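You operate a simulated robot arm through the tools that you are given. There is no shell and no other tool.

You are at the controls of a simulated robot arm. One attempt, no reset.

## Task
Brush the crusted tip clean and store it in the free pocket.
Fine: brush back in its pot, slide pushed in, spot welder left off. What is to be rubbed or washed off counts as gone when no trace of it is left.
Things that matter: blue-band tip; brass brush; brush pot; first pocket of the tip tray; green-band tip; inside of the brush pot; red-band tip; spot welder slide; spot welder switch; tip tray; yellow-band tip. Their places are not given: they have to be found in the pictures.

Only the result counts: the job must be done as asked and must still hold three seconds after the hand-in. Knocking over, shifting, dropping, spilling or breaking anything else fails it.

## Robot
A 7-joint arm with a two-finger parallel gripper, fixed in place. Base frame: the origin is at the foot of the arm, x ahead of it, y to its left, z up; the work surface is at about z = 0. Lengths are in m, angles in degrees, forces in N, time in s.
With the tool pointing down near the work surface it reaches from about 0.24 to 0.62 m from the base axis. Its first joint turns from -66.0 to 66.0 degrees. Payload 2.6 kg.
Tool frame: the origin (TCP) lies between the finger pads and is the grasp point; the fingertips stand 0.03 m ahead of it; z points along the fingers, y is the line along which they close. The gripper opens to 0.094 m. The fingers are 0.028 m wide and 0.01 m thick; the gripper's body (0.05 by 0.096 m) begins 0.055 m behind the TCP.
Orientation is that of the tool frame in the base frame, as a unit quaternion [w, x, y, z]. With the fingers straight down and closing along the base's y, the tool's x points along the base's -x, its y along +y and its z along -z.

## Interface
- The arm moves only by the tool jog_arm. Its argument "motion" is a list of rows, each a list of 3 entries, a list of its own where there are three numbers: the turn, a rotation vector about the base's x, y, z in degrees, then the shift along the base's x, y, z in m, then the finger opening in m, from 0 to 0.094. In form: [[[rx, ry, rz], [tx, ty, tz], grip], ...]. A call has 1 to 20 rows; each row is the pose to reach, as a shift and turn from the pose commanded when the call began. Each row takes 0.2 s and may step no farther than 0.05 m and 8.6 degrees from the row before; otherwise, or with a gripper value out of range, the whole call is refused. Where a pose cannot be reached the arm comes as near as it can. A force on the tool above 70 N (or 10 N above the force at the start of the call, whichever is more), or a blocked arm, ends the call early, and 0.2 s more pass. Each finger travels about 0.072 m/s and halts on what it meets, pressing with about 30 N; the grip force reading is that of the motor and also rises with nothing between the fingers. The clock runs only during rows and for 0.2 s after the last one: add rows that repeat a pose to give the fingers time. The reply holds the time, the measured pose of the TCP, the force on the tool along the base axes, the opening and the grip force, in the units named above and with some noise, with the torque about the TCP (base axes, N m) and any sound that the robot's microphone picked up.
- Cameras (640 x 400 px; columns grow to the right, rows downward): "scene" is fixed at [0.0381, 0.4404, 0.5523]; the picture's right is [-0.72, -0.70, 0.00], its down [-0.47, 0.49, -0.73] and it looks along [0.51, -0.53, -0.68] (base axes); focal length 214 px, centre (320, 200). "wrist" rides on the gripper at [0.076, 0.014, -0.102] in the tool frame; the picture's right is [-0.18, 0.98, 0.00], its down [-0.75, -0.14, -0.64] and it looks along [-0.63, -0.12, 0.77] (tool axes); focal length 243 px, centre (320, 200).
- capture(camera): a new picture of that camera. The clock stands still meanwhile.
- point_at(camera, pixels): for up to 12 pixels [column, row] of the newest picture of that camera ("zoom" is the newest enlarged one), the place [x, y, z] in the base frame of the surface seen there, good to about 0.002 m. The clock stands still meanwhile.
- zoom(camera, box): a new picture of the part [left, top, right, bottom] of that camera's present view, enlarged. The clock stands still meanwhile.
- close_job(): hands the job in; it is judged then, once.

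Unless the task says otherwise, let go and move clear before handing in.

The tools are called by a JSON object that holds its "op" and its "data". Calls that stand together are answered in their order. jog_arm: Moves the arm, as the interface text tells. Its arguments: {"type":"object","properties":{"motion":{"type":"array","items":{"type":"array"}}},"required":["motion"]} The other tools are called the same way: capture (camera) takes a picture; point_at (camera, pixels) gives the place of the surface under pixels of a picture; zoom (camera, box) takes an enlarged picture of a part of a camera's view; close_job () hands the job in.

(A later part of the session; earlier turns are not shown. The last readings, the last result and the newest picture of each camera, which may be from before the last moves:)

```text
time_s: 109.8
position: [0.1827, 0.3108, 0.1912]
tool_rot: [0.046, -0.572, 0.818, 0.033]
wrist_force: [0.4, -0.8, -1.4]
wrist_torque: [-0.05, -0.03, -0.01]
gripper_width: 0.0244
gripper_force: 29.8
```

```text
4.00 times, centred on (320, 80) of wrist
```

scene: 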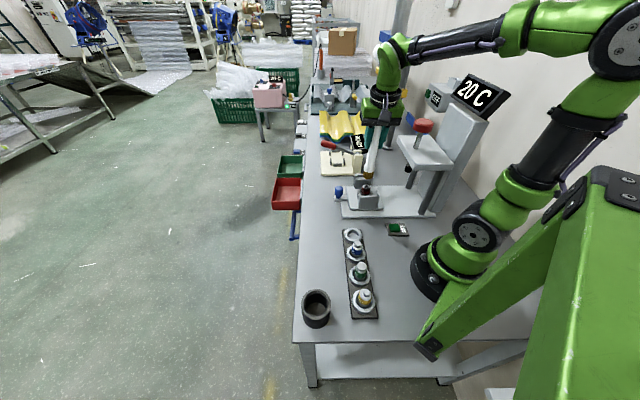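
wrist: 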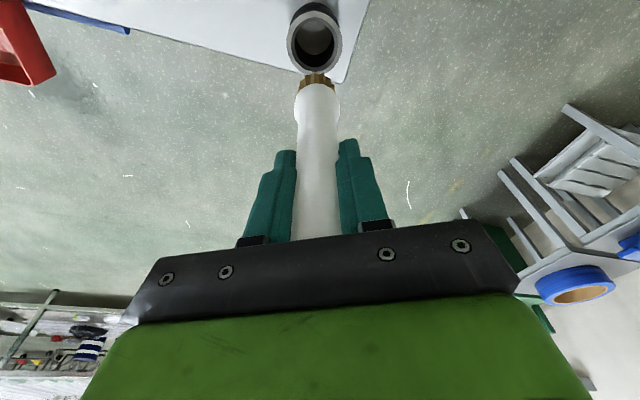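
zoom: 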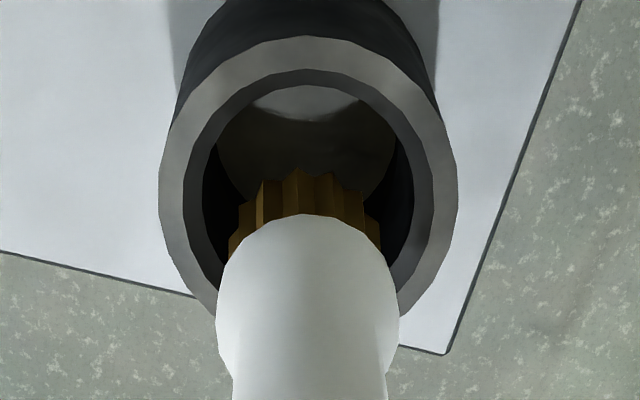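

{"op": "zoom", "data": {"camera": "scene", "box": [300, 275, 335, 325]}}

{"op": "point_at", "data": {"camera": "zoom", "pixels": [[305, 165], [320, 170], [290, 160], [350, 160], [325, 140], [310, 100], [205, 150], [425, 160], [300, 320], [330, 215]]}}

```text
8.00 times, centred on (318, 300) of scene
```

zoom: 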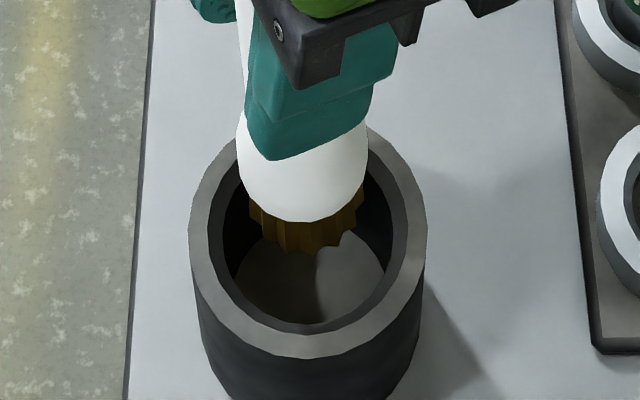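

```text
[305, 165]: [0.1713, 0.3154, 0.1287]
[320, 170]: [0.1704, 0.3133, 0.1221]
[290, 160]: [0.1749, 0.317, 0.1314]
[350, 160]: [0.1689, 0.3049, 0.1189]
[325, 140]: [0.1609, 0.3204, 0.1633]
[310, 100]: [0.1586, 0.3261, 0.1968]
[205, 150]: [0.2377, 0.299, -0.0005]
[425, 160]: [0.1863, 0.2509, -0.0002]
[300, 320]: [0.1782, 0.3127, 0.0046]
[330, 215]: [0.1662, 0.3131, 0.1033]
```

Aligned to within 2–3 mm with 5 mm clearance. Lower 0.03 m so the bristles enter, and check.

{"op": "jog_arm", "data": {"motion": [[[0, 0, 0], [0, 0, -0.01], 0.0], [[0, 0, 0], [0, 0, -0.02], 0.0], [[0, 0, 0], [0, 0, -0.03], 0.0], [[0, 0, 0], [0, 0, -0.03], 0.0]]}}

{"op": "zoom", "data": {"camera": "scene", "box": [300, 275, 335, 325]}}

{"op": "zoom", "data": {"camera": "wrist", "box": [260, 40, 380, 140]}}

```text
time_s: 110.8
position: [0.1822, 0.3111, 0.1606]
tool_rot: [0.046, -0.572, 0.818, 0.033]
wrist_force: [0.2, 0.2, -0.9]
wrist_torque: [0.03, 0.0, 0.0]
gripper_width: 0.0243
gripper_force: 30.2
```

```text
8.00 times, centred on (318, 300) of scene
```

zoom: 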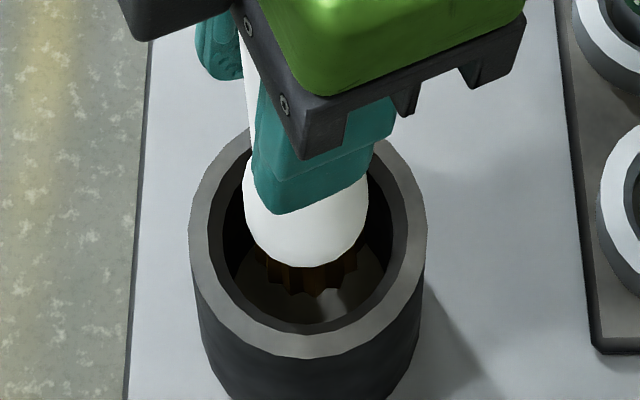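

```text
4.00 times, centred on (320, 90) of wrist
```

zoom: 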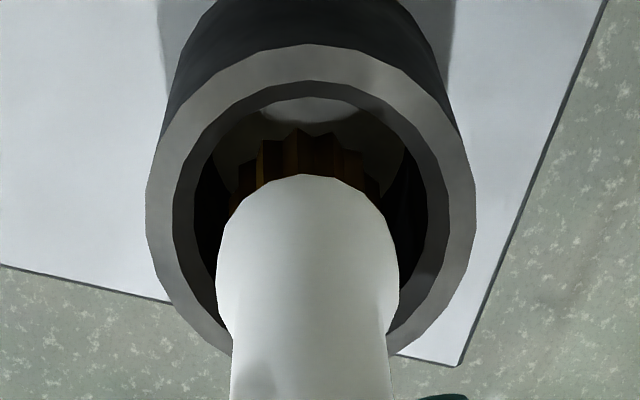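

Bristles are inside the pot with clearance all round. Continue lowering 0.037 m.

{"op": "jog_arm", "data": {"motion": [[[0, 0, 0], [0, 0, -0.012], 0.0], [[0, 0, 0], [0, 0, -0.025], 0.0], [[0, 0, 0], [0, 0, -0.037], 0.0], [[0, 0, 0], [0, 0, -0.037], 0.0]]}}

{"op": "zoom", "data": {"camera": "wrist", "box": [260, 40, 380, 140]}}

{"op": "zoom", "data": {"camera": "scene", "box": [290, 255, 345, 335]}}

```text
time_s: 111.8
position: [0.1828, 0.3107, 0.1231]
tool_rot: [0.046, -0.573, 0.818, 0.032]
wrist_force: [0.0, -0.2, -0.9]
wrist_torque: [0.02, -0.05, -0.02]
gripper_width: 0.0242
gripper_force: 30.0
```

```text
4.00 times, centred on (320, 90) of wrist
```

zoom: 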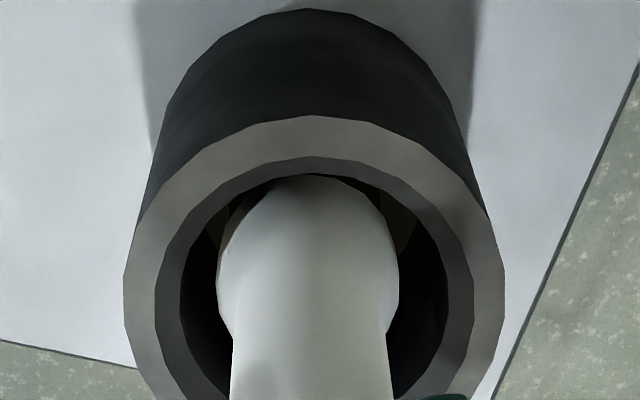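

```text
5.00 times, centred on (318, 295) of scene
```

zoom: 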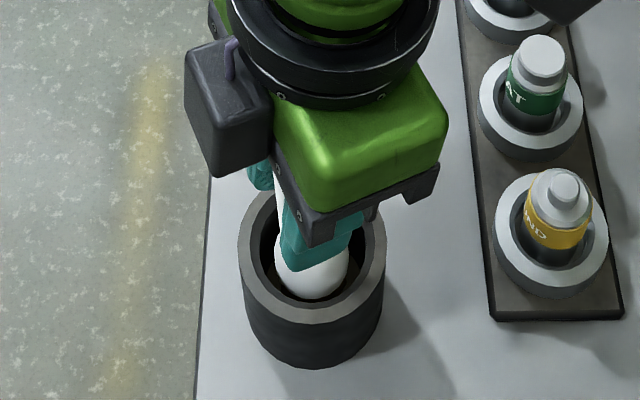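

No contact yet. Step down a few millimetres to find the floor.

{"op": "jog_arm", "data": {"motion": [[[0, 0, 0], [0, 0, -0.0015], 0.0], [[0, 0, 0], [0, 0, -0.003], 0.0], [[0, 0, 0], [0, 0, -0.003], 0.0]]}}

```text
time_s: 112.6
position: [0.1825, 0.3105, 0.121]
tool_rot: [0.046, -0.573, 0.818, 0.033]
wrist_force: [-0.1, -0.9, 2.6]
wrist_torque: [-0.05, 0.06, 0.02]
gripper_width: 0.0243
gripper_force: 29.7
```

Slight contact (2.6 N): bristles are on the pot floor. Open the fingers gradually.

{"op": "jog_arm", "data": {"motion": [[[0, 0, 0], [0, 0, 0], 0.028], [[0, 0, 0], [0, 0, 0], 0.034], [[0, 0, 0], [0, 0, 0], 0.045], [[0, 0, 0], [0, 0, 0], 0.06], [[0, 0, 0], [0, 0, 0], 0.075], [[0, 0, 0], [0, 0, 0], 0.075]]}}

{"op": "capture", "data": {"camera": "wrist"}}

{"op": "zoom", "data": {"camera": "scene", "box": [290, 255, 345, 335]}}

```text
time_s: 114.0
position: [0.1817, 0.3108, 0.1208]
tool_rot: [0.047, -0.573, 0.818, 0.032]
wrist_force: [0.0, -0.3, 3.8]
wrist_torque: [-0.02, -0.01, -0.02]
gripper_width: 0.0749
gripper_force: 0.1
```

```text
taken
```

wrist: 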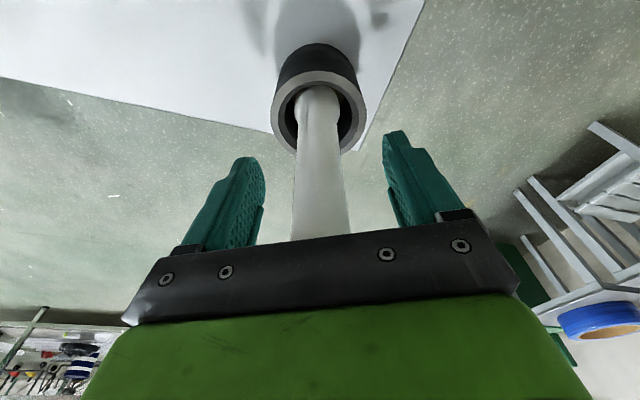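

```text
5.00 times, centred on (318, 295) of scene
```

zoom: 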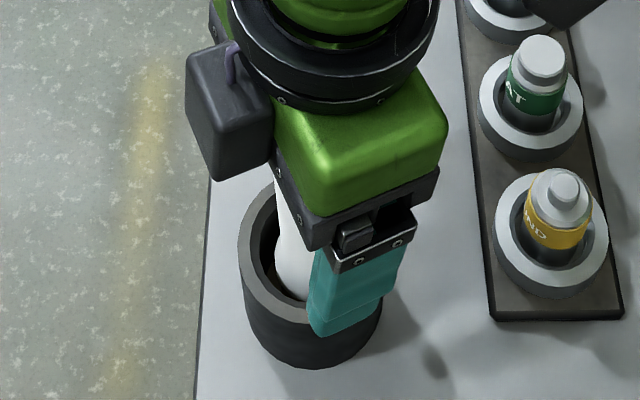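

The brush stands in the pot, released. I'll rise straight up slowly to clear the handle.

{"op": "jog_arm", "data": {"motion": [[[0, 0, 0], [0, 0, 0.01], 0.094], [[0, 0, 0], [0, 0, 0.03], 0.094], [[0, 0, 0], [0, 0, 0.06], 0.094], [[0, 0, 0], [0, 0, 0.1], 0.094], [[0, 0, 0], [0, 0, 0.14], 0.094], [[0, 0, 0], [0, 0, 0.18], 0.094], [[0, 0, 0], [0, 0, 0.18], 0.094]]}}

{"op": "capture", "data": {"camera": "wrist"}}

{"op": "zoom", "data": {"camera": "scene", "box": [270, 200, 400, 340]}}

```text
time_s: 115.6
position: [0.1816, 0.3102, 0.303]
tool_rot: [0.046, -0.572, 0.818, 0.032]
wrist_force: [0.0, 0.6, 0.8]
wrist_torque: [-0.01, -0.02, 0.02]
gripper_width: 0.0941
gripper_force: 0.1
```

```text
taken
```

wrist: 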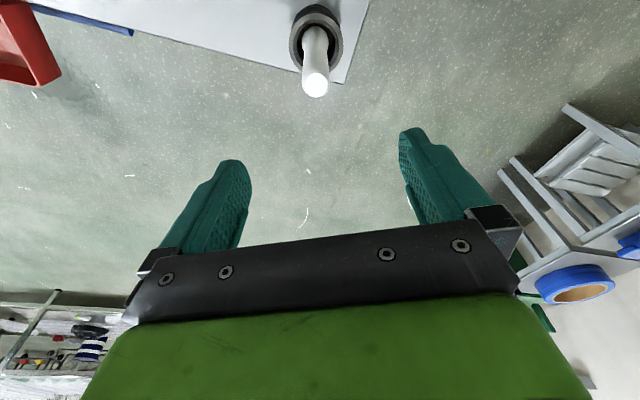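

```text
2.86 times, centred on (335, 270) of scene
```

zoom: 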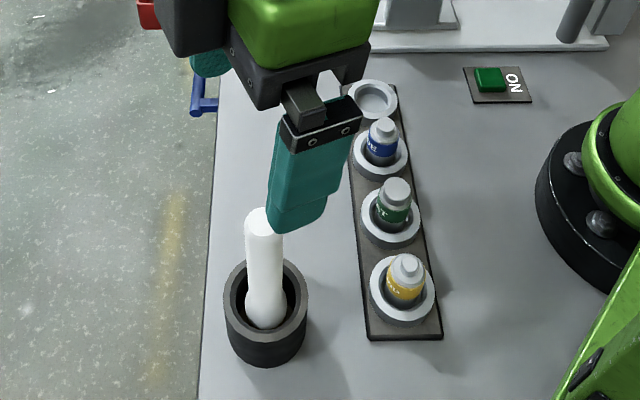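

Brush stands upright in its pot. Now I'll straighten the tool (undo the ~6.5° tilt), then swing to above the tip at yaw -45°.

{"op": "jog_arm", "data": {"motion": [[[-3.0, 1.1, 0], [0, 0, 0.005], 0.094], [[-6.1, 2.2, 0], [0, 0, 0.01], 0.094], [[-6.1, 2.2, 0], [0, 0, 0.01], 0.094]]}}

```text
time_s: 116.4
position: [0.1826, 0.3111, 0.3118]
tool_rot: [0.001, -0.574, 0.819, 0.0]
wrist_force: [0.6, 0.1, -0.4]
wrist_torque: [0.03, 0.0, -0.03]
gripper_width: 0.0939
gripper_force: 0.1
```

Tool is vertical again. Swing to above the red tip with yaw -115° in total, ending at about (0.330,-0.090,0.21).

{"op": "jog_arm", "data": {"motion": [[[0, 0, -8.21], [0.0106, -0.0287, 0], 0.094], [[0, 0, -16.43], [0.0211, -0.0574, 0], 0.094], [[0, 0, -24.64], [0.0317, -0.086, 0], 0.094], [[0, 0, -32.86], [0.0423, -0.1147, 0], 0.094], [[0, 0, -41.07], [0.0529, -0.1434, 0], 0.094], [[0, 0, -49.29], [0.0634, -0.1721, 0], 0.094], [[0, 0, -57.5], [0.074, -0.2008, 0], 0.094], [[0, 0, -65.71], [0.0846, -0.2294, 0], 0.094], [[0, 0, -73.93], [0.0951, -0.2581, 0], 0.094], [[0, 0, -82.14], [0.1057, -0.2868, 0], 0.094], [[0, 0, -90.36], [0.1163, -0.3155, 0], 0.094], [[0, 0, -98.57], [0.1268, -0.3442, -0.02], 0.094], [[0, 0, -106.79], [0.1374, -0.3728, -0.05], 0.094], [[0, 0, -115], [0.148, -0.4015, -0.08], 0.094], [[0, 0, -115], [0.148, -0.4015, -0.1], 0.094], [[0, 0, -115], [0.148, -0.4015, -0.1], 0.094]]}}

{"op": "capture", "data": {"camera": "wrist"}}

{"op": "capture", "data": {"camera": "scene"}}

```text
time_s: 119.8
position: [0.3302, -0.0909, 0.2119]
tool_rot: [0.0, 0.383, 0.924, -0.001]
wrist_force: [-0.3, 0.5, 0.2]
wrist_torque: [-0.02, -0.04, 0.01]
gripper_width: 0.094
gripper_force: 0.0
```

```text
taken
```

wrist: 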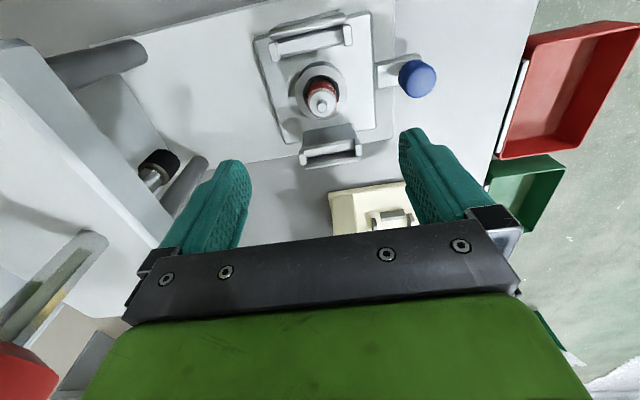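

```text
taken
```

scene: 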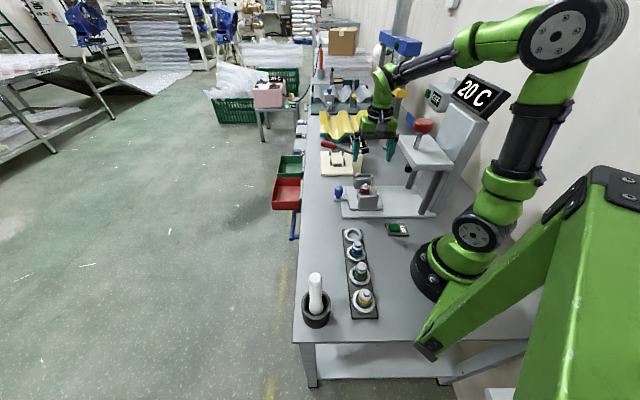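

A clear overhead view of the tip at (320,98). Let me zoom to confirm it's clean and measure its centre.

{"op": "zoom", "data": {"camera": "wrist", "box": [270, 50, 380, 130]}}

{"op": "point_at", "data": {"camera": "wrist", "pixels": [[321, 103], [321, 93], [310, 98], [333, 98], [321, 112], [300, 95], [343, 92], [280, 38], [342, 24], [308, 160], [360, 145], [418, 75]]}}

{"op": "zoom", "data": {"camera": "wrist", "box": [304, 76, 340, 118]}}

```text
5.00 times, centred on (325, 90) of wrist
```

zoom: 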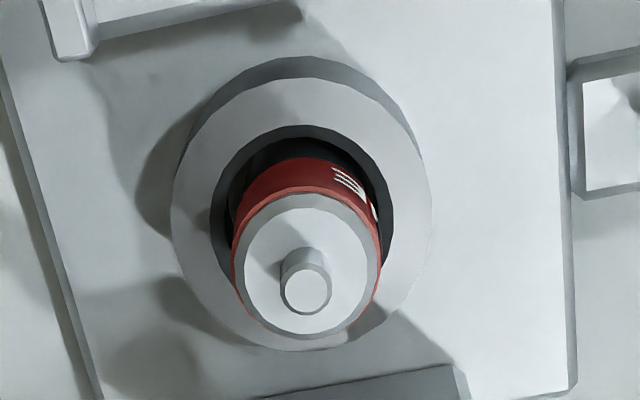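

```text
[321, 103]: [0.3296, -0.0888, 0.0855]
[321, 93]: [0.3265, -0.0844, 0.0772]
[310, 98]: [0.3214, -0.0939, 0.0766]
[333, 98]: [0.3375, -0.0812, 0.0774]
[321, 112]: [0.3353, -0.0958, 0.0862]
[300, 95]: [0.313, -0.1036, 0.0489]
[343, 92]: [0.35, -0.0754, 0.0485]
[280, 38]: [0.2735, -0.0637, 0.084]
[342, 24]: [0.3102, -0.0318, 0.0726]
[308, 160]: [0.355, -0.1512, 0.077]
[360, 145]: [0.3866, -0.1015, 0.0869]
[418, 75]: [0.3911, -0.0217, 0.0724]
```

```text
9.52 times, centred on (322, 97) of wrist
```

zoom: 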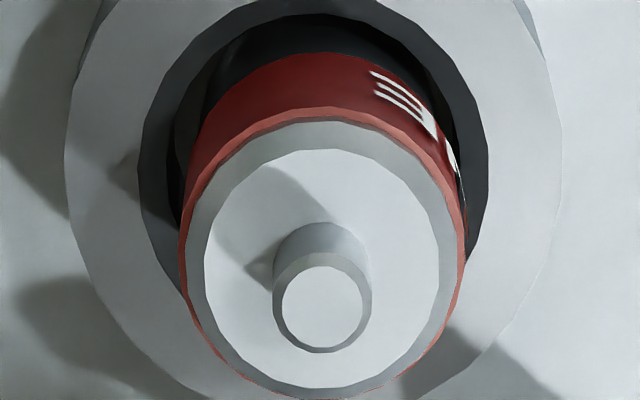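

Tip is clean all round. Its centre is ≈(0.332,-0.092). I'll lower with fingers open 0.07, first to z≈0.125 for a check.

{"op": "jog_arm", "data": {"motion": [[[0, 0, 0], [0.0015, -0.001, -0.03], 0.08], [[0, 0, 0], [0.0015, -0.001, -0.06], 0.07], [[0, 0, 0], [0.0015, -0.001, -0.087], 0.07], [[0, 0, 0], [0.0015, -0.001, -0.087], 0.07]]}}

{"op": "capture", "data": {"camera": "wrist"}}

{"op": "zoom", "data": {"camera": "scene", "box": [335, 150, 400, 215]}}

```text
time_s: 120.8
position: [0.3325, -0.0927, 0.1252]
tool_rot: [0.001, 0.383, 0.924, 0.0]
wrist_force: [-0.2, 1.0, 0.6]
wrist_torque: [-0.01, 0.0, -0.01]
gripper_width: 0.07
gripper_force: 0.1
```

```text
taken
```

wrist: 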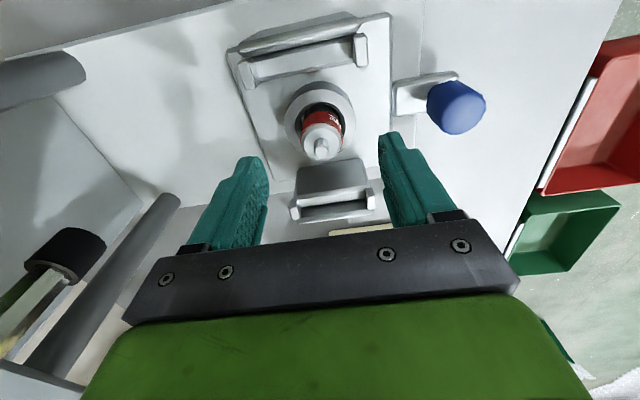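

```text
6.15 times, centred on (368, 182) of scene
```

zoom: 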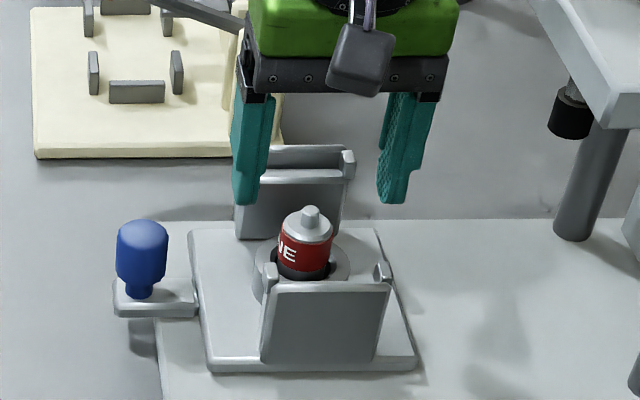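

Fingers straddle the tip along the slide axis, clear of the guards. Descend another 0.042 m.

{"op": "jog_arm", "data": {"motion": [[[0, 0, 0], [0, 0, -0.015], 0.07], [[0, 0, 0], [0, 0, -0.03], 0.07], [[0, 0, 0], [0, 0, -0.042], 0.07], [[0, 0, 0], [0, 0, -0.042], 0.07]]}}

{"op": "capture", "data": {"camera": "wrist"}}

{"op": "zoom", "data": {"camera": "scene", "box": [335, 150, 400, 215]}}

```text
time_s: 121.8
position: [0.3327, -0.0924, 0.0831]
tool_rot: [0.0, 0.383, 0.924, 0.0]
wrist_force: [-0.8, 0.3, 0.8]
wrist_torque: [0.01, 0.01, 0.0]
gripper_width: 0.07
gripper_force: 0.0
```

```text
taken
```

wrist: 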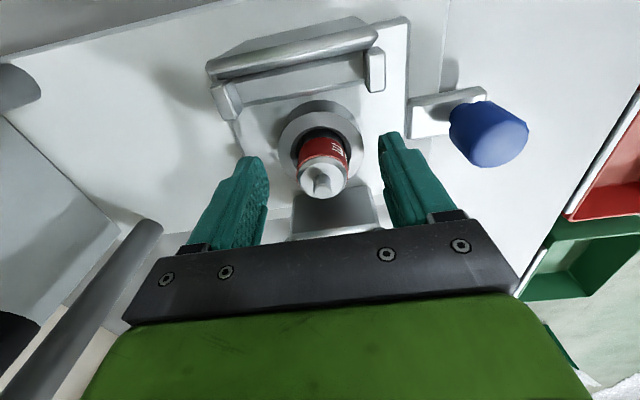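

```text
6.15 times, centred on (368, 182) of scene
```

zoom: 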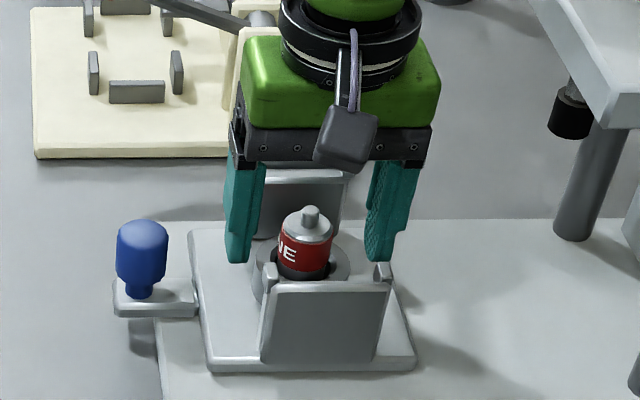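

The tip sits slightly nearer the left finger; I'll shift 2–3 mm toward it and close gently.

{"op": "jog_arm", "data": {"motion": [[[0, 0, 0], [0.0018, 0.0018, 0], 0.065], [[0, 0, 0], [0.0018, 0.0018, 0], 0.05], [[0, 0, 0], [0.0018, 0.0018, 0], 0.038], [[0, 0, 0], [0.0018, 0.0018, 0], 0.03], [[0, 0, 0], [0.0018, 0.0018, 0], 0.03]]}}

{"op": "zoom", "data": {"camera": "scene", "box": [345, 165, 390, 210]}}

{"op": "capture", "data": {"camera": "wrist"}}

```text
time_s: 123.0
position: [0.3336, -0.0916, 0.0824]
tool_rot: [0.0, 0.383, 0.924, 0.0]
wrist_force: [-0.1, -0.2, 0.1]
wrist_torque: [0.01, 0.01, 0.0]
gripper_width: 0.03
gripper_force: 0.1
```

```text
8.89 times, centred on (368, 188) of scene
```

zoom: 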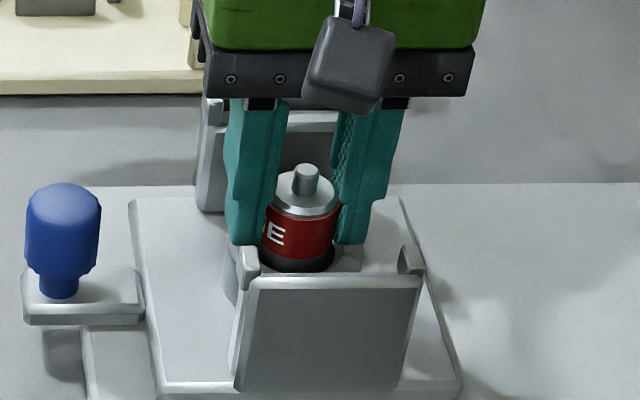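

```text
taken
```

wrist: 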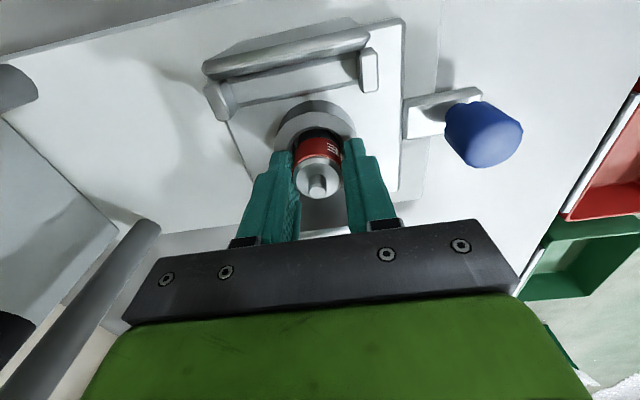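

The tip is between the fingers with almost no gap. Close fully to grip.

{"op": "jog_arm", "data": {"motion": [[[0, 0, 0], [0, 0, 0], 0.024], [[0, 0, 0], [0, 0, 0], 0.015], [[0, 0, 0], [0, 0, 0], 0.0], [[0, 0, 0], [0, 0, 0], 0.0]]}}

{"op": "zoom", "data": {"camera": "scene", "box": [345, 165, 390, 210]}}

```text
time_s: 124.0
position: [0.333, -0.0907, 0.082]
tool_rot: [0.0, 0.382, 0.924, 0.0]
wrist_force: [-0.6, 0.6, 0.2]
wrist_torque: [0.03, 0.0, 0.0]
gripper_width: 0.0261
gripper_force: 30.0
```

```text
8.89 times, centred on (368, 188) of scene
```

zoom: 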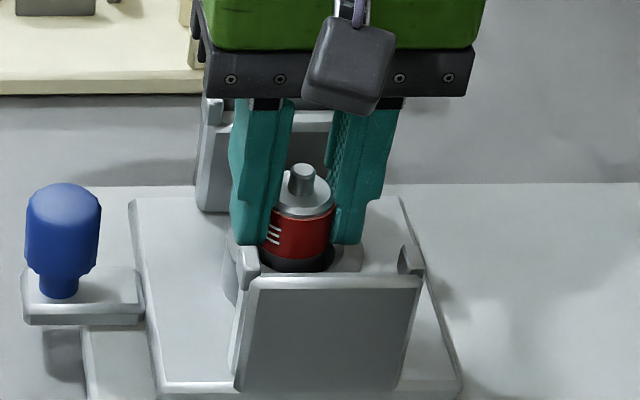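

Gripped at 0.0261 m with 30 N. Lift straight up slowly.

{"op": "jog_arm", "data": {"motion": [[[0, 0, 0], [0, 0, 0.01], 0.0], [[0, 0, 0], [0, 0, 0.025], 0.0], [[0, 0, 0], [0, 0, 0.05], 0.0], [[0, 0, 0], [0, 0, 0.08], 0.0], [[0, 0, 0], [0, 0, 0.1], 0.0], [[0, 0, 0], [0, 0, 0.1], 0.0]]}}

{"op": "capture", "data": {"camera": "wrist"}}

{"op": "zoom", "data": {"camera": "scene", "box": [330, 130, 410, 220]}}

```text
time_s: 125.4
position: [0.3323, -0.0891, 0.1839]
tool_rot: [0.0, 0.383, 0.924, 0.0]
wrist_force: [0.3, -0.2, -0.9]
wrist_torque: [0.03, -0.02, -0.01]
gripper_width: 0.0259
gripper_force: 30.1
```

```text
taken
```

wrist: 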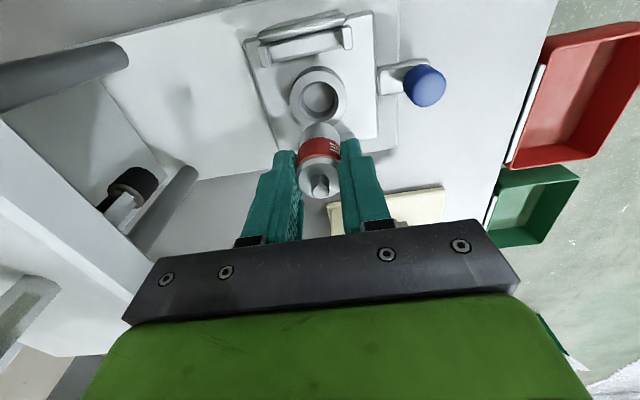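

```text
4.44 times, centred on (370, 175) of scene
```

zoom: 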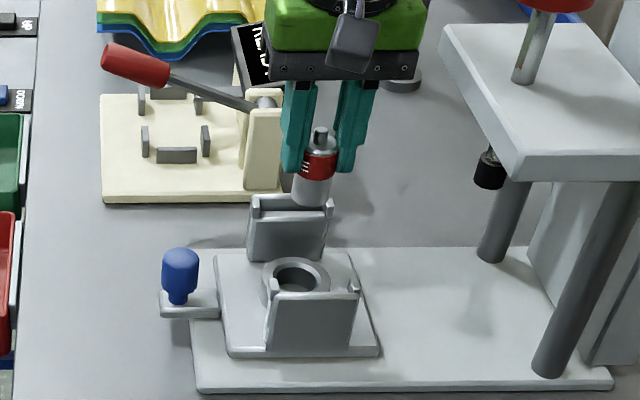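

The tip came out cleanly. Let me zoom on it to check the lower part, and measure its bottom and the free pocket.

{"op": "zoom", "data": {"camera": "wrist", "box": [285, 110, 360, 200]}}

{"op": "zoom", "data": {"camera": "scene", "box": [340, 222, 370, 250]}}

{"op": "point_at", "data": {"camera": "zoom", "pixels": [[200, 150], [385, 150], [290, 75], [290, 225], [230, 150], [350, 150], [290, 105], [290, 190], [290, 150], [290, 255]]}}

{"op": "zoom", "data": {"camera": "scene", "box": [355, 150, 385, 185]}}

```text
4.44 times, centred on (322, 155) of wrist
```

zoom: 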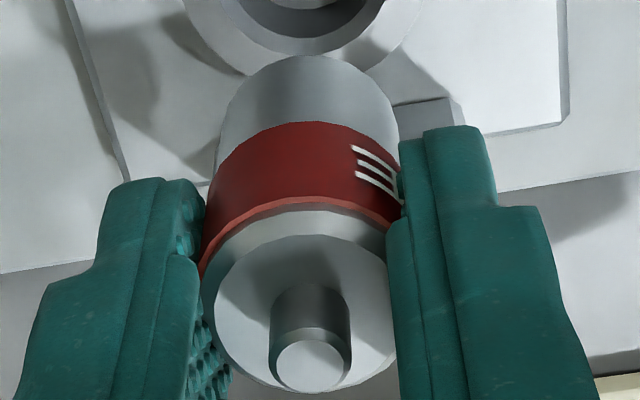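

```text
14.29 times, centred on (355, 236) of scene
```

zoom: 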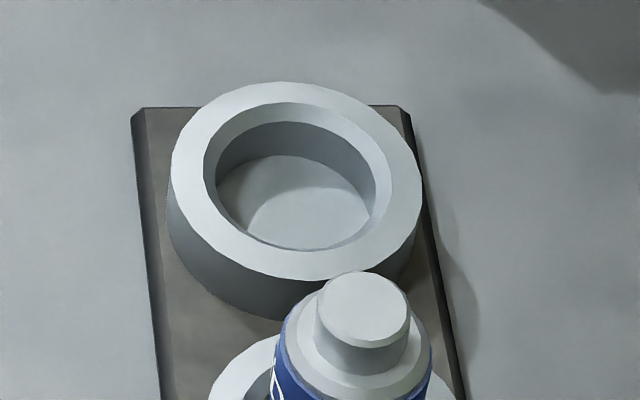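

```text
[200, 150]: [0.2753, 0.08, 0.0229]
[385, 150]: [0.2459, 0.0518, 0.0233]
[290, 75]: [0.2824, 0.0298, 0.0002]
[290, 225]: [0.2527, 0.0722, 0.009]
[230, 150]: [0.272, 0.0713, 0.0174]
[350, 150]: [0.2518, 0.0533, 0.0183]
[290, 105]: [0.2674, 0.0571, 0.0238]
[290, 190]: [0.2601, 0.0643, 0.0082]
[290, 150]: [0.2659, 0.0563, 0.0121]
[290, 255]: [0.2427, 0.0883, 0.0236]
```

```text
11.43 times, centred on (370, 168) of scene
```

zoom: 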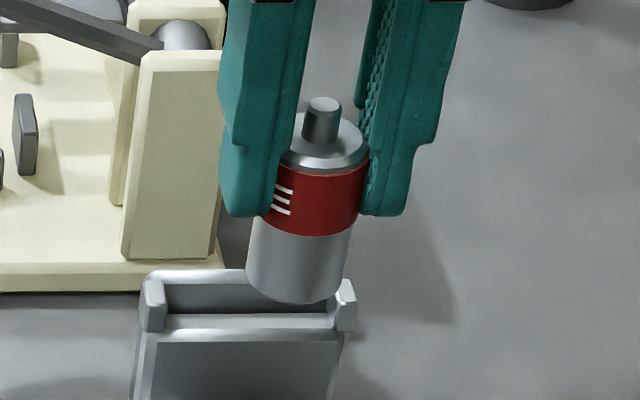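

Ring top of the free pocket is at z≈0.0235, floor ≈0.0085. I'll measure the ring's outline and the tip's bottom more precisely.

{"op": "point_at", "data": {"camera": "zoom", "pixels": [[298, 300], [252, 275], [343, 285], [300, 270], [262, 230], [352, 240], [322, 105], [305, 150], [350, 160], [330, 200]]}}

{"op": "zoom", "data": {"camera": "scene", "box": [340, 222, 370, 250]}}

{"op": "point_at", "data": {"camera": "zoom", "pixels": [[178, 165], [415, 190], [300, 90], [290, 272], [208, 165], [384, 185], [296, 108], [292, 245], [195, 215], [400, 130], [205, 115], [380, 255]]}}

```text
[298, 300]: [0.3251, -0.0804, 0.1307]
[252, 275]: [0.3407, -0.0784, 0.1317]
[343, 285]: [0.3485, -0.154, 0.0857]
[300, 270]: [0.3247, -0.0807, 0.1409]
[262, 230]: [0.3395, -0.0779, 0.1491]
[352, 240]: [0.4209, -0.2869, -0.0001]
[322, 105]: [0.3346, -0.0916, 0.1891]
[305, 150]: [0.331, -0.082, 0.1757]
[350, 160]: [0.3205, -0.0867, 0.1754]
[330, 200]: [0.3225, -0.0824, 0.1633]
```

```text
14.29 times, centred on (355, 236) of scene
```

zoom: 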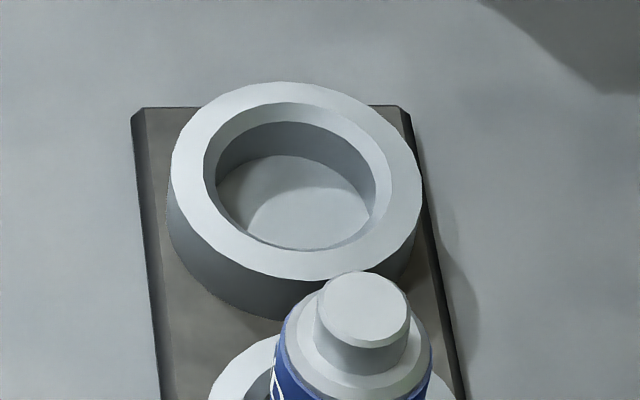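

```text
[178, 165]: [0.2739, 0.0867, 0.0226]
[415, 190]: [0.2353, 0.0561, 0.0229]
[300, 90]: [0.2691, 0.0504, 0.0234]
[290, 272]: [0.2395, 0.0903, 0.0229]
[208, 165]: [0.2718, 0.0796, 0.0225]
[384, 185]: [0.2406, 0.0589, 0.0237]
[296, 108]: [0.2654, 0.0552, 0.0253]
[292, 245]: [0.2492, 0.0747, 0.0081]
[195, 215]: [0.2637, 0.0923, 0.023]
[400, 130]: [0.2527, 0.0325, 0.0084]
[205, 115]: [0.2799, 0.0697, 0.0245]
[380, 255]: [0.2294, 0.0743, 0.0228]
```

Pocket centre ≈(0.2545,0.0712), ring top z 0.0235, floor ≈0.008. The tip hangs on the TCP axis with its bottom 0.0535 m below the TCP. Moving to above the pocket.

{"op": "jog_arm", "data": {"motion": [[[0, 0, 0], [0, 0, 0.02], 0.0], [[0, 0, 0], [-0.016, 0.032, 0.03], 0.0], [[0, 0, 0], [-0.032, 0.065, 0.03], 0.0], [[0, 0, 0], [-0.048, 0.097, 0.03], 0.0], [[0, 0, 0], [-0.064, 0.13, 0.02], 0.0], [[0, 0, 0], [-0.0785, 0.1615, 0.0], 0.0], [[0, 0, 0], [-0.0785, 0.1615, -0.02], 0.0], [[0, 0, 0], [-0.0785, 0.1615, -0.02], 0.0]]}}

{"op": "capture", "data": {"camera": "wrist"}}

{"op": "zoom", "data": {"camera": "scene", "box": [310, 180, 410, 290]}}

```text
time_s: 127.2
position: [0.2545, 0.0706, 0.1624]
tool_rot: [-0.001, 0.383, 0.924, 0.0]
wrist_force: [0.2, -0.5, -1.4]
wrist_torque: [0.02, -0.02, 0.01]
gripper_width: 0.0257
gripper_force: 30.0
```

```text
taken
```

wrist: 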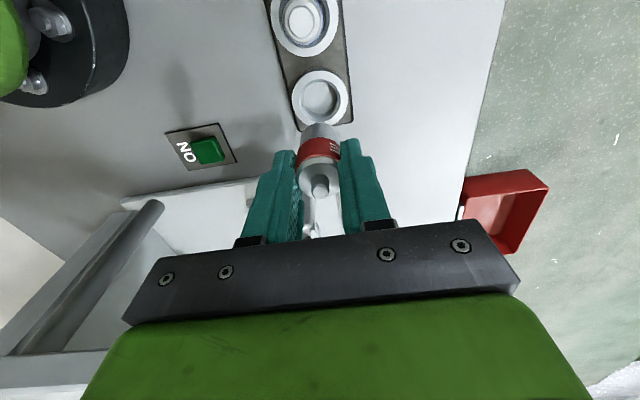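

```text
3.64 times, centred on (360, 235) of scene
```

zoom: 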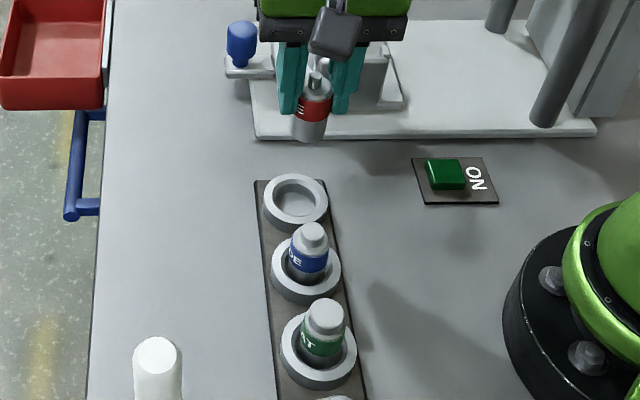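

Above the pocket. Cross-check the pocket centre with the wrist camera.

{"op": "zoom", "data": {"camera": "wrist", "box": [280, 60, 365, 140]}}

{"op": "point_at", "data": {"camera": "zoom", "pixels": [[95, 200], [385, 195], [200, 60], [330, 80], [110, 130], [370, 250], [150, 290], [240, 190], [250, 350], [300, 345]]}}

```text
5.00 times, centred on (322, 100) of wrist
```

zoom: 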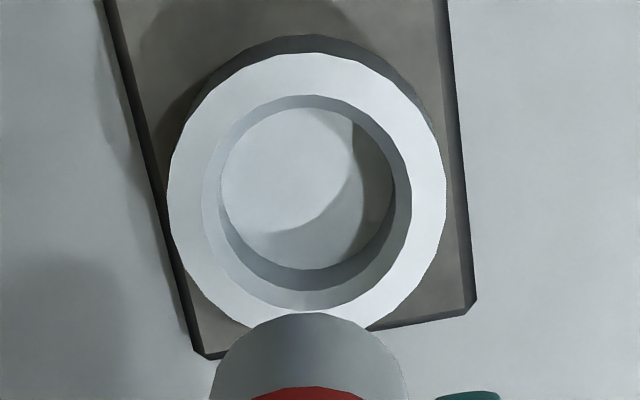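

```text
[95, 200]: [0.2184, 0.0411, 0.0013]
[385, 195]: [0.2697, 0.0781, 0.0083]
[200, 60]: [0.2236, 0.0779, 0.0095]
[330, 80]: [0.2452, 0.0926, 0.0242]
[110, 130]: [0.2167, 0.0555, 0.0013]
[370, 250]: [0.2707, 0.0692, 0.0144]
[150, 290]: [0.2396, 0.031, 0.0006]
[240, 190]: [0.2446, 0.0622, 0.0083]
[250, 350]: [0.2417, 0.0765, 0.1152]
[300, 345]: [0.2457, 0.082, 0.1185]
```

{"op": "point_at", "data": {"camera": "zoom", "pixels": [[175, 200], [438, 190], [305, 60], [208, 195], [405, 195], [310, 98], [305, 305], [195, 280], [420, 260], [215, 110], [400, 110], [245, 318]]}}

```text
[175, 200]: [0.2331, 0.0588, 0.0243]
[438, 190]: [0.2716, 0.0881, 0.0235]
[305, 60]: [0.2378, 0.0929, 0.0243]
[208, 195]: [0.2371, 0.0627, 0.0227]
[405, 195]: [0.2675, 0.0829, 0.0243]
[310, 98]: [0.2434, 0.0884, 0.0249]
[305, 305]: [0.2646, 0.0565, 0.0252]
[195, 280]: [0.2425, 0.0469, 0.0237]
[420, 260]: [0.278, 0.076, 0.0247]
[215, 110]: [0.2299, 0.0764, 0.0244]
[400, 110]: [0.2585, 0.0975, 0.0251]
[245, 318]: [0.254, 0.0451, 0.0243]
```

Averaging both cameras: pocket centre ≈(0.2538,0.0717), so a 1 mm correction. Lower until the tip's bottom is just above the ring.

{"op": "jog_arm", "data": {"motion": [[[0, 0, 0], [-0.0007, 0.001, -0.03], 0.0], [[0, 0, 0], [-0.0007, 0.001, -0.06], 0.0], [[0, 0, 0], [-0.0007, 0.001, -0.077], 0.0], [[0, 0, 0], [-0.0007, 0.001, -0.077], 0.0]]}}

{"op": "capture", "data": {"camera": "wrist"}}

{"op": "zoom", "data": {"camera": "scene", "box": [335, 205, 380, 255]}}

```text
time_s: 128.2
position: [0.255, 0.0714, 0.0855]
tool_rot: [0.0, 0.382, 0.924, -0.001]
wrist_force: [-0.1, -0.4, -2.0]
wrist_torque: [-0.01, 0.0, 0.02]
gripper_width: 0.026
gripper_force: 30.2
```

```text
taken
```

wrist: 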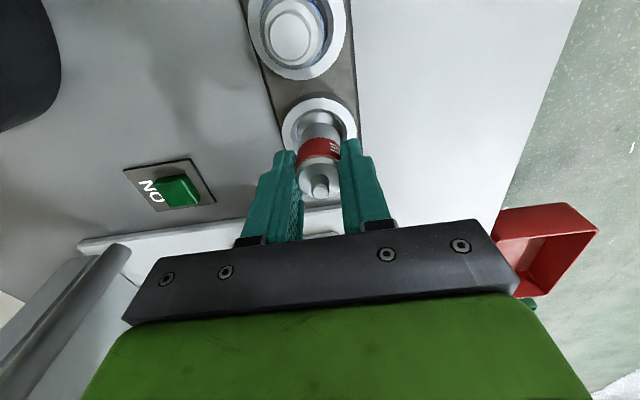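

```text
8.00 times, centred on (358, 230) of scene
```

zoom: 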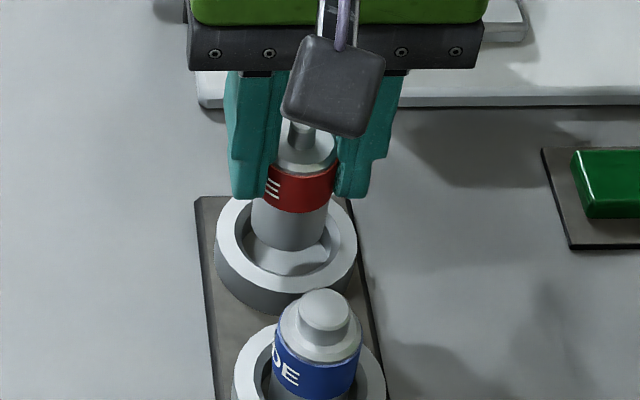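

{"op": "zoom", "data": {"camera": "scene", "box": [345, 222, 370, 247]}}

{"op": "zoom", "data": {"camera": "wrist", "box": [270, 80, 370, 160]}}

```text
16.00 times, centred on (358, 234) of scene
```

zoom: 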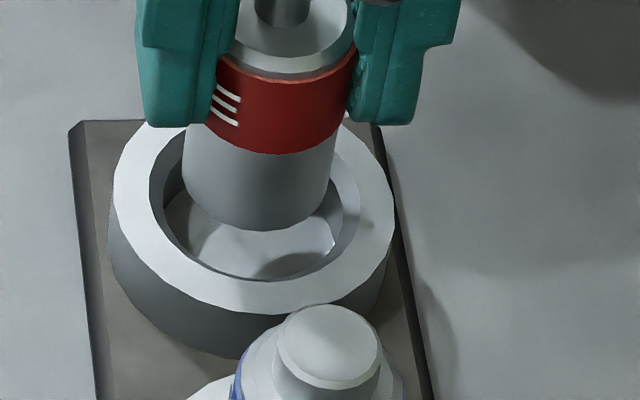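

```text
5.00 times, centred on (320, 120) of wrist
```

zoom: 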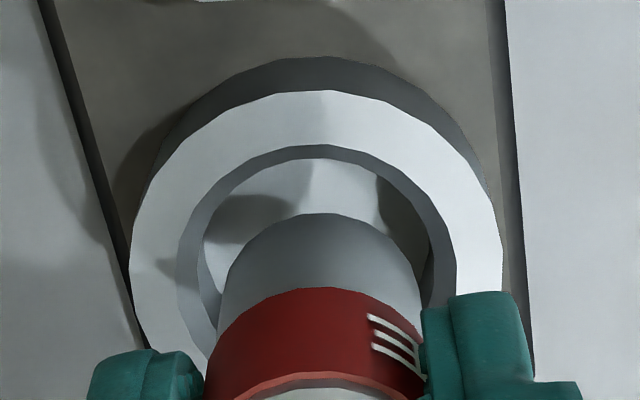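

The tip is centred over the hole in both views (zoom columns 256 vs 255, 319 vs 322). Lower it into the pocket.

{"op": "jog_arm", "data": {"motion": [[[0, 0, 0], [0, 0, -0.005], 0.0], [[0, 0, 0], [0, 0, -0.01], 0.0], [[0, 0, 0], [0, 0, -0.016], 0.0], [[0, 0, 0], [0, 0, -0.02], 0.0], [[0, 0, 0], [0, 0, -0.02], 0.0]]}}

{"op": "zoom", "data": {"camera": "scene", "box": [335, 205, 380, 255]}}

{"op": "zoom", "data": {"camera": "wrist", "box": [260, 80, 380, 200]}}

```text
time_s: 129.4
position: [0.2532, 0.0719, 0.0649]
tool_rot: [0.0, 0.383, 0.924, 0.0]
wrist_force: [-0.3, 0.0, -0.1]
wrist_torque: [0.01, 0.02, -0.01]
gripper_width: 0.0261
gripper_force: 30.5
```

```text
8.00 times, centred on (358, 230) of scene
```

zoom: 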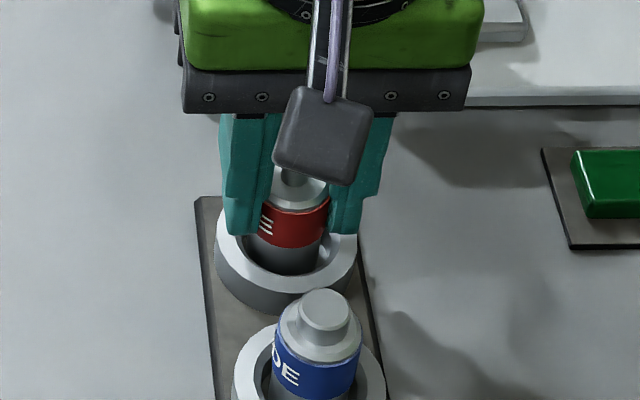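

```text
3.33 times, centred on (320, 140) of wrist
```

zoom: 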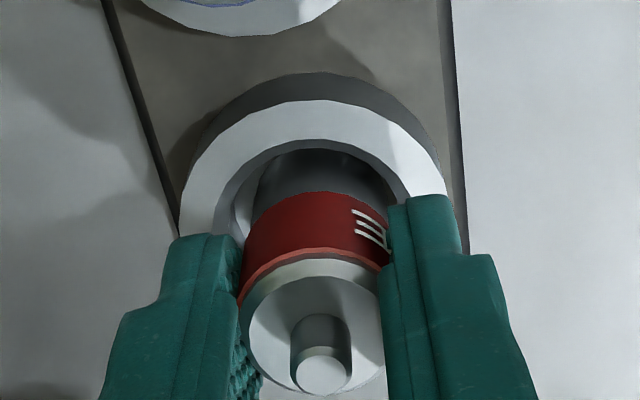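

The tip is inside the ring without touching. Step down to the floor.

{"op": "jog_arm", "data": {"motion": [[[0, 0, 0], [0, 0, -0.001], 0.0], [[0, 0, 0], [0, 0, -0.002], 0.0], [[0, 0, 0], [0, 0, -0.002], 0.0]]}}

```text
time_s: 130.2
position: [0.2551, 0.0723, 0.0634]
tool_rot: [0.0, 0.383, 0.924, 0.0]
wrist_force: [-6.0, -4.1, 24.3]
wrist_torque: [-0.09, 0.21, 0.0]
gripper_width: 0.0262
gripper_force: 29.7
```

Floor contact (24 N). Ease up 1 mm, then open gently.

{"op": "jog_arm", "data": {"motion": [[[0, 0, 0], [0, 0, 0.001], 0.0], [[0, 0, 0], [0, 0, 0.001], 0.0], [[0, 0, 0], [0, 0, 0.001], 0.028], [[0, 0, 0], [0, 0, 0.001], 0.032], [[0, 0, 0], [0, 0, 0.001], 0.042], [[0, 0, 0], [0, 0, 0.001], 0.055], [[0, 0, 0], [0, 0, 0.001], 0.06], [[0, 0, 0], [0, 0, 0.001], 0.06]]}}

{"op": "zoom", "data": {"camera": "scene", "box": [335, 205, 380, 255]}}

{"op": "zoom", "data": {"camera": "wrist", "box": [260, 80, 380, 200]}}

```text
time_s: 132.0
position: [0.2539, 0.0726, 0.0637]
tool_rot: [0.0, 0.383, 0.924, 0.0]
wrist_force: [-0.2, -0.4, -0.2]
wrist_torque: [0.01, -0.03, -0.03]
gripper_width: 0.06
gripper_force: 0.0
```

```text
8.00 times, centred on (358, 230) of scene
```

zoom: 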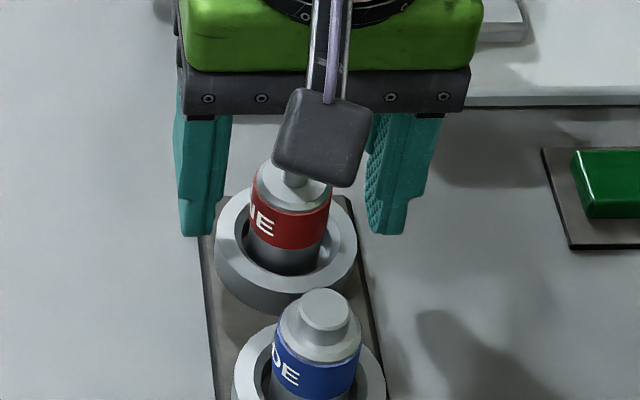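

```text
3.33 times, centred on (320, 140) of wrist
```

zoom: 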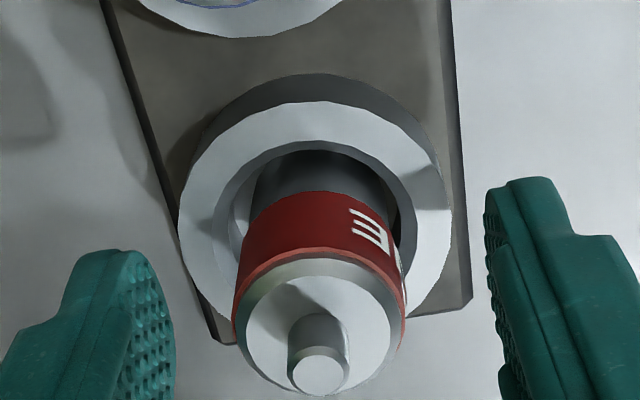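

The red tip stands in the pocket. Rise straight up.

{"op": "jog_arm", "data": {"motion": [[[0, 0, 0], [0, 0, 0.01], 0.06], [[0, 0, 0], [0, 0, 0.03], 0.06], [[0, 0, 0], [0, 0, 0.06], 0.06], [[0, 0, 0], [0, 0, 0.1], 0.06], [[0, 0, 0], [0, 0, 0.14], 0.06], [[0, 0, 0], [0, 0, 0.17], 0.06], [[0, 0, 0], [0, 0, 0.17], 0.06]]}}

{"op": "capture", "data": {"camera": "wrist"}}

{"op": "zoom", "data": {"camera": "scene", "box": [340, 215, 375, 275]}}

```text
time_s: 133.6
position: [0.2555, 0.072, 0.2351]
tool_rot: [-0.001, 0.383, 0.924, 0.001]
wrist_force: [-0.2, -0.9, 0.6]
wrist_torque: [0.0, -0.02, 0.01]
gripper_width: 0.06
gripper_force: 0.0
```

```text
taken
```

wrist: 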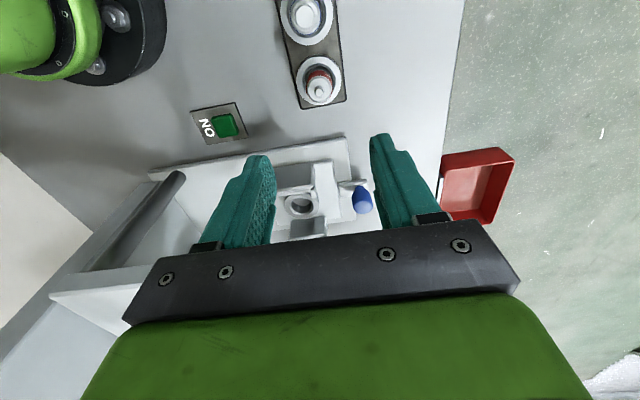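

```text
6.67 times, centred on (358, 245) of scene
```

zoom: 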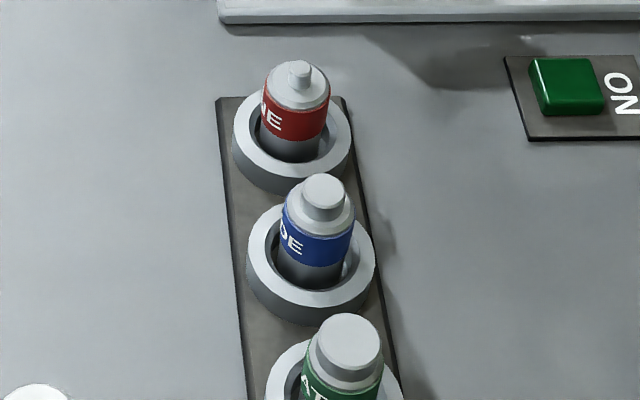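

The red tip sits upright in the pocket and matches the others. Quick zoom for any trace of crust.

{"op": "zoom", "data": {"camera": "wrist", "box": [295, 55, 345, 110]}}

{"op": "zoom", "data": {"camera": "scene", "box": [345, 220, 365, 245]}}

{"op": "zoom", "data": {"camera": "scene", "box": [325, 160, 405, 225]}}

{"op": "point_at", "data": {"camera": "zoom", "pixels": [[105, 190], [105, 225], [80, 190], [130, 195], [105, 170], [105, 250], [150, 250], [80, 245], [270, 225], [235, 300], [200, 330], [330, 310]]}}

```text
7.27 times, centred on (320, 82) of wrist
```

zoom: 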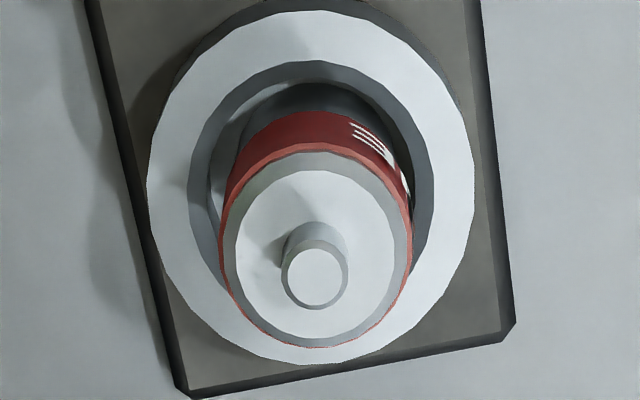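

```text
16.00 times, centred on (355, 232) of scene
```

zoom: 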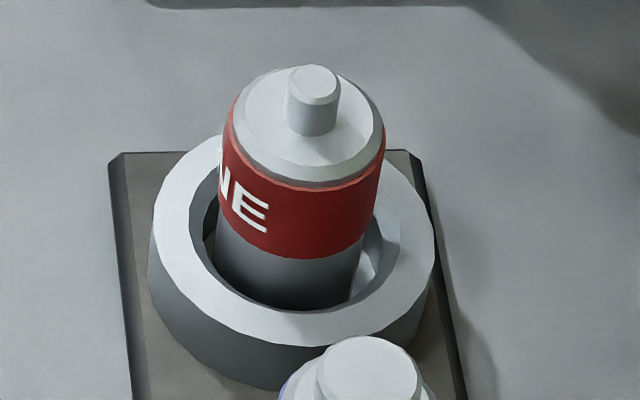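

```text
6.15 times, centred on (365, 192) of scene
```

zoom: 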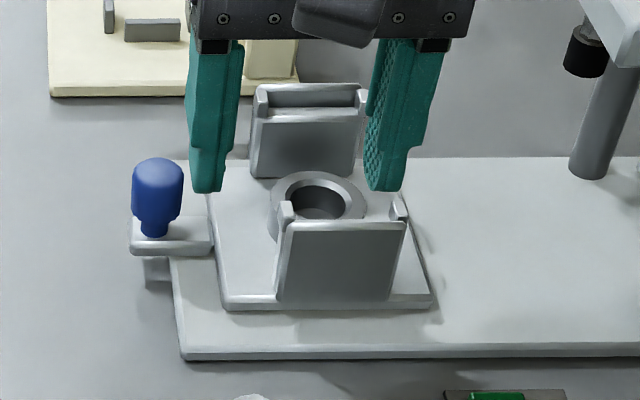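

```text
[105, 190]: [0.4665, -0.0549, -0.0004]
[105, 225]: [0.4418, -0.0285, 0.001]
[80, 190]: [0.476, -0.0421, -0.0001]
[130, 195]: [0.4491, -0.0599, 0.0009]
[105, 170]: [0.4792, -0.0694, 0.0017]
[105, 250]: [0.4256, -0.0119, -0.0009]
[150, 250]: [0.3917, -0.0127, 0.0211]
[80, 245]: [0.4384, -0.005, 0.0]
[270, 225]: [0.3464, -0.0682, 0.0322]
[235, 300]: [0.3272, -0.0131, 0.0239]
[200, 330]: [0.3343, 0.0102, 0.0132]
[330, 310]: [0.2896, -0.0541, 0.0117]
```

The tip is spotless. Now the slide: I'll measure its blue knob (zoom (157,190)) so I can push it in.

{"op": "point_at", "data": {"camera": "zoom", "pixels": [[157, 165], [157, 200], [137, 190], [179, 190], [153, 228], [175, 245], [140, 245], [220, 300], [425, 300], [400, 210], [290, 210], [320, 205]]}}

{"op": "point_at", "data": {"camera": "scene", "pixels": [[338, 190], [405, 150], [430, 165], [440, 170]]}}

{"op": "zoom", "data": {"camera": "scene", "box": [380, 110, 470, 225]}}

```text
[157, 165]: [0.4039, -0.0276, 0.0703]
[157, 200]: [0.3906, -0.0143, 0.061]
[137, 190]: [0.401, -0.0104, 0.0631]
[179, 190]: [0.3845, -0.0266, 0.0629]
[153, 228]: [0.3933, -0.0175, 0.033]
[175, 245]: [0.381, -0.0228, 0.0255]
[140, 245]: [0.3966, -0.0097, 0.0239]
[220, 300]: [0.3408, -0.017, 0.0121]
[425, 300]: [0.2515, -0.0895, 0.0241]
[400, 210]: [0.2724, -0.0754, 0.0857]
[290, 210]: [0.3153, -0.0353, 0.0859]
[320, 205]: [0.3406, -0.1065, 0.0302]
```

```text
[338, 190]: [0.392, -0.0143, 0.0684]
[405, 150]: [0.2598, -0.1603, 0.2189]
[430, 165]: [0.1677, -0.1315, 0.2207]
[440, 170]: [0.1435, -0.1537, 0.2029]
```

```text
3.48 times, centred on (425, 168) of scene
```

zoom: 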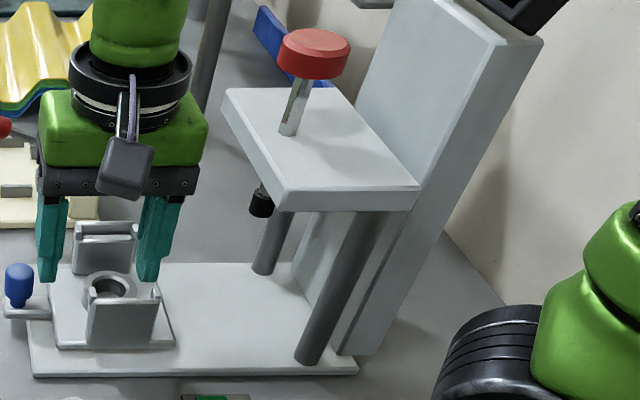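

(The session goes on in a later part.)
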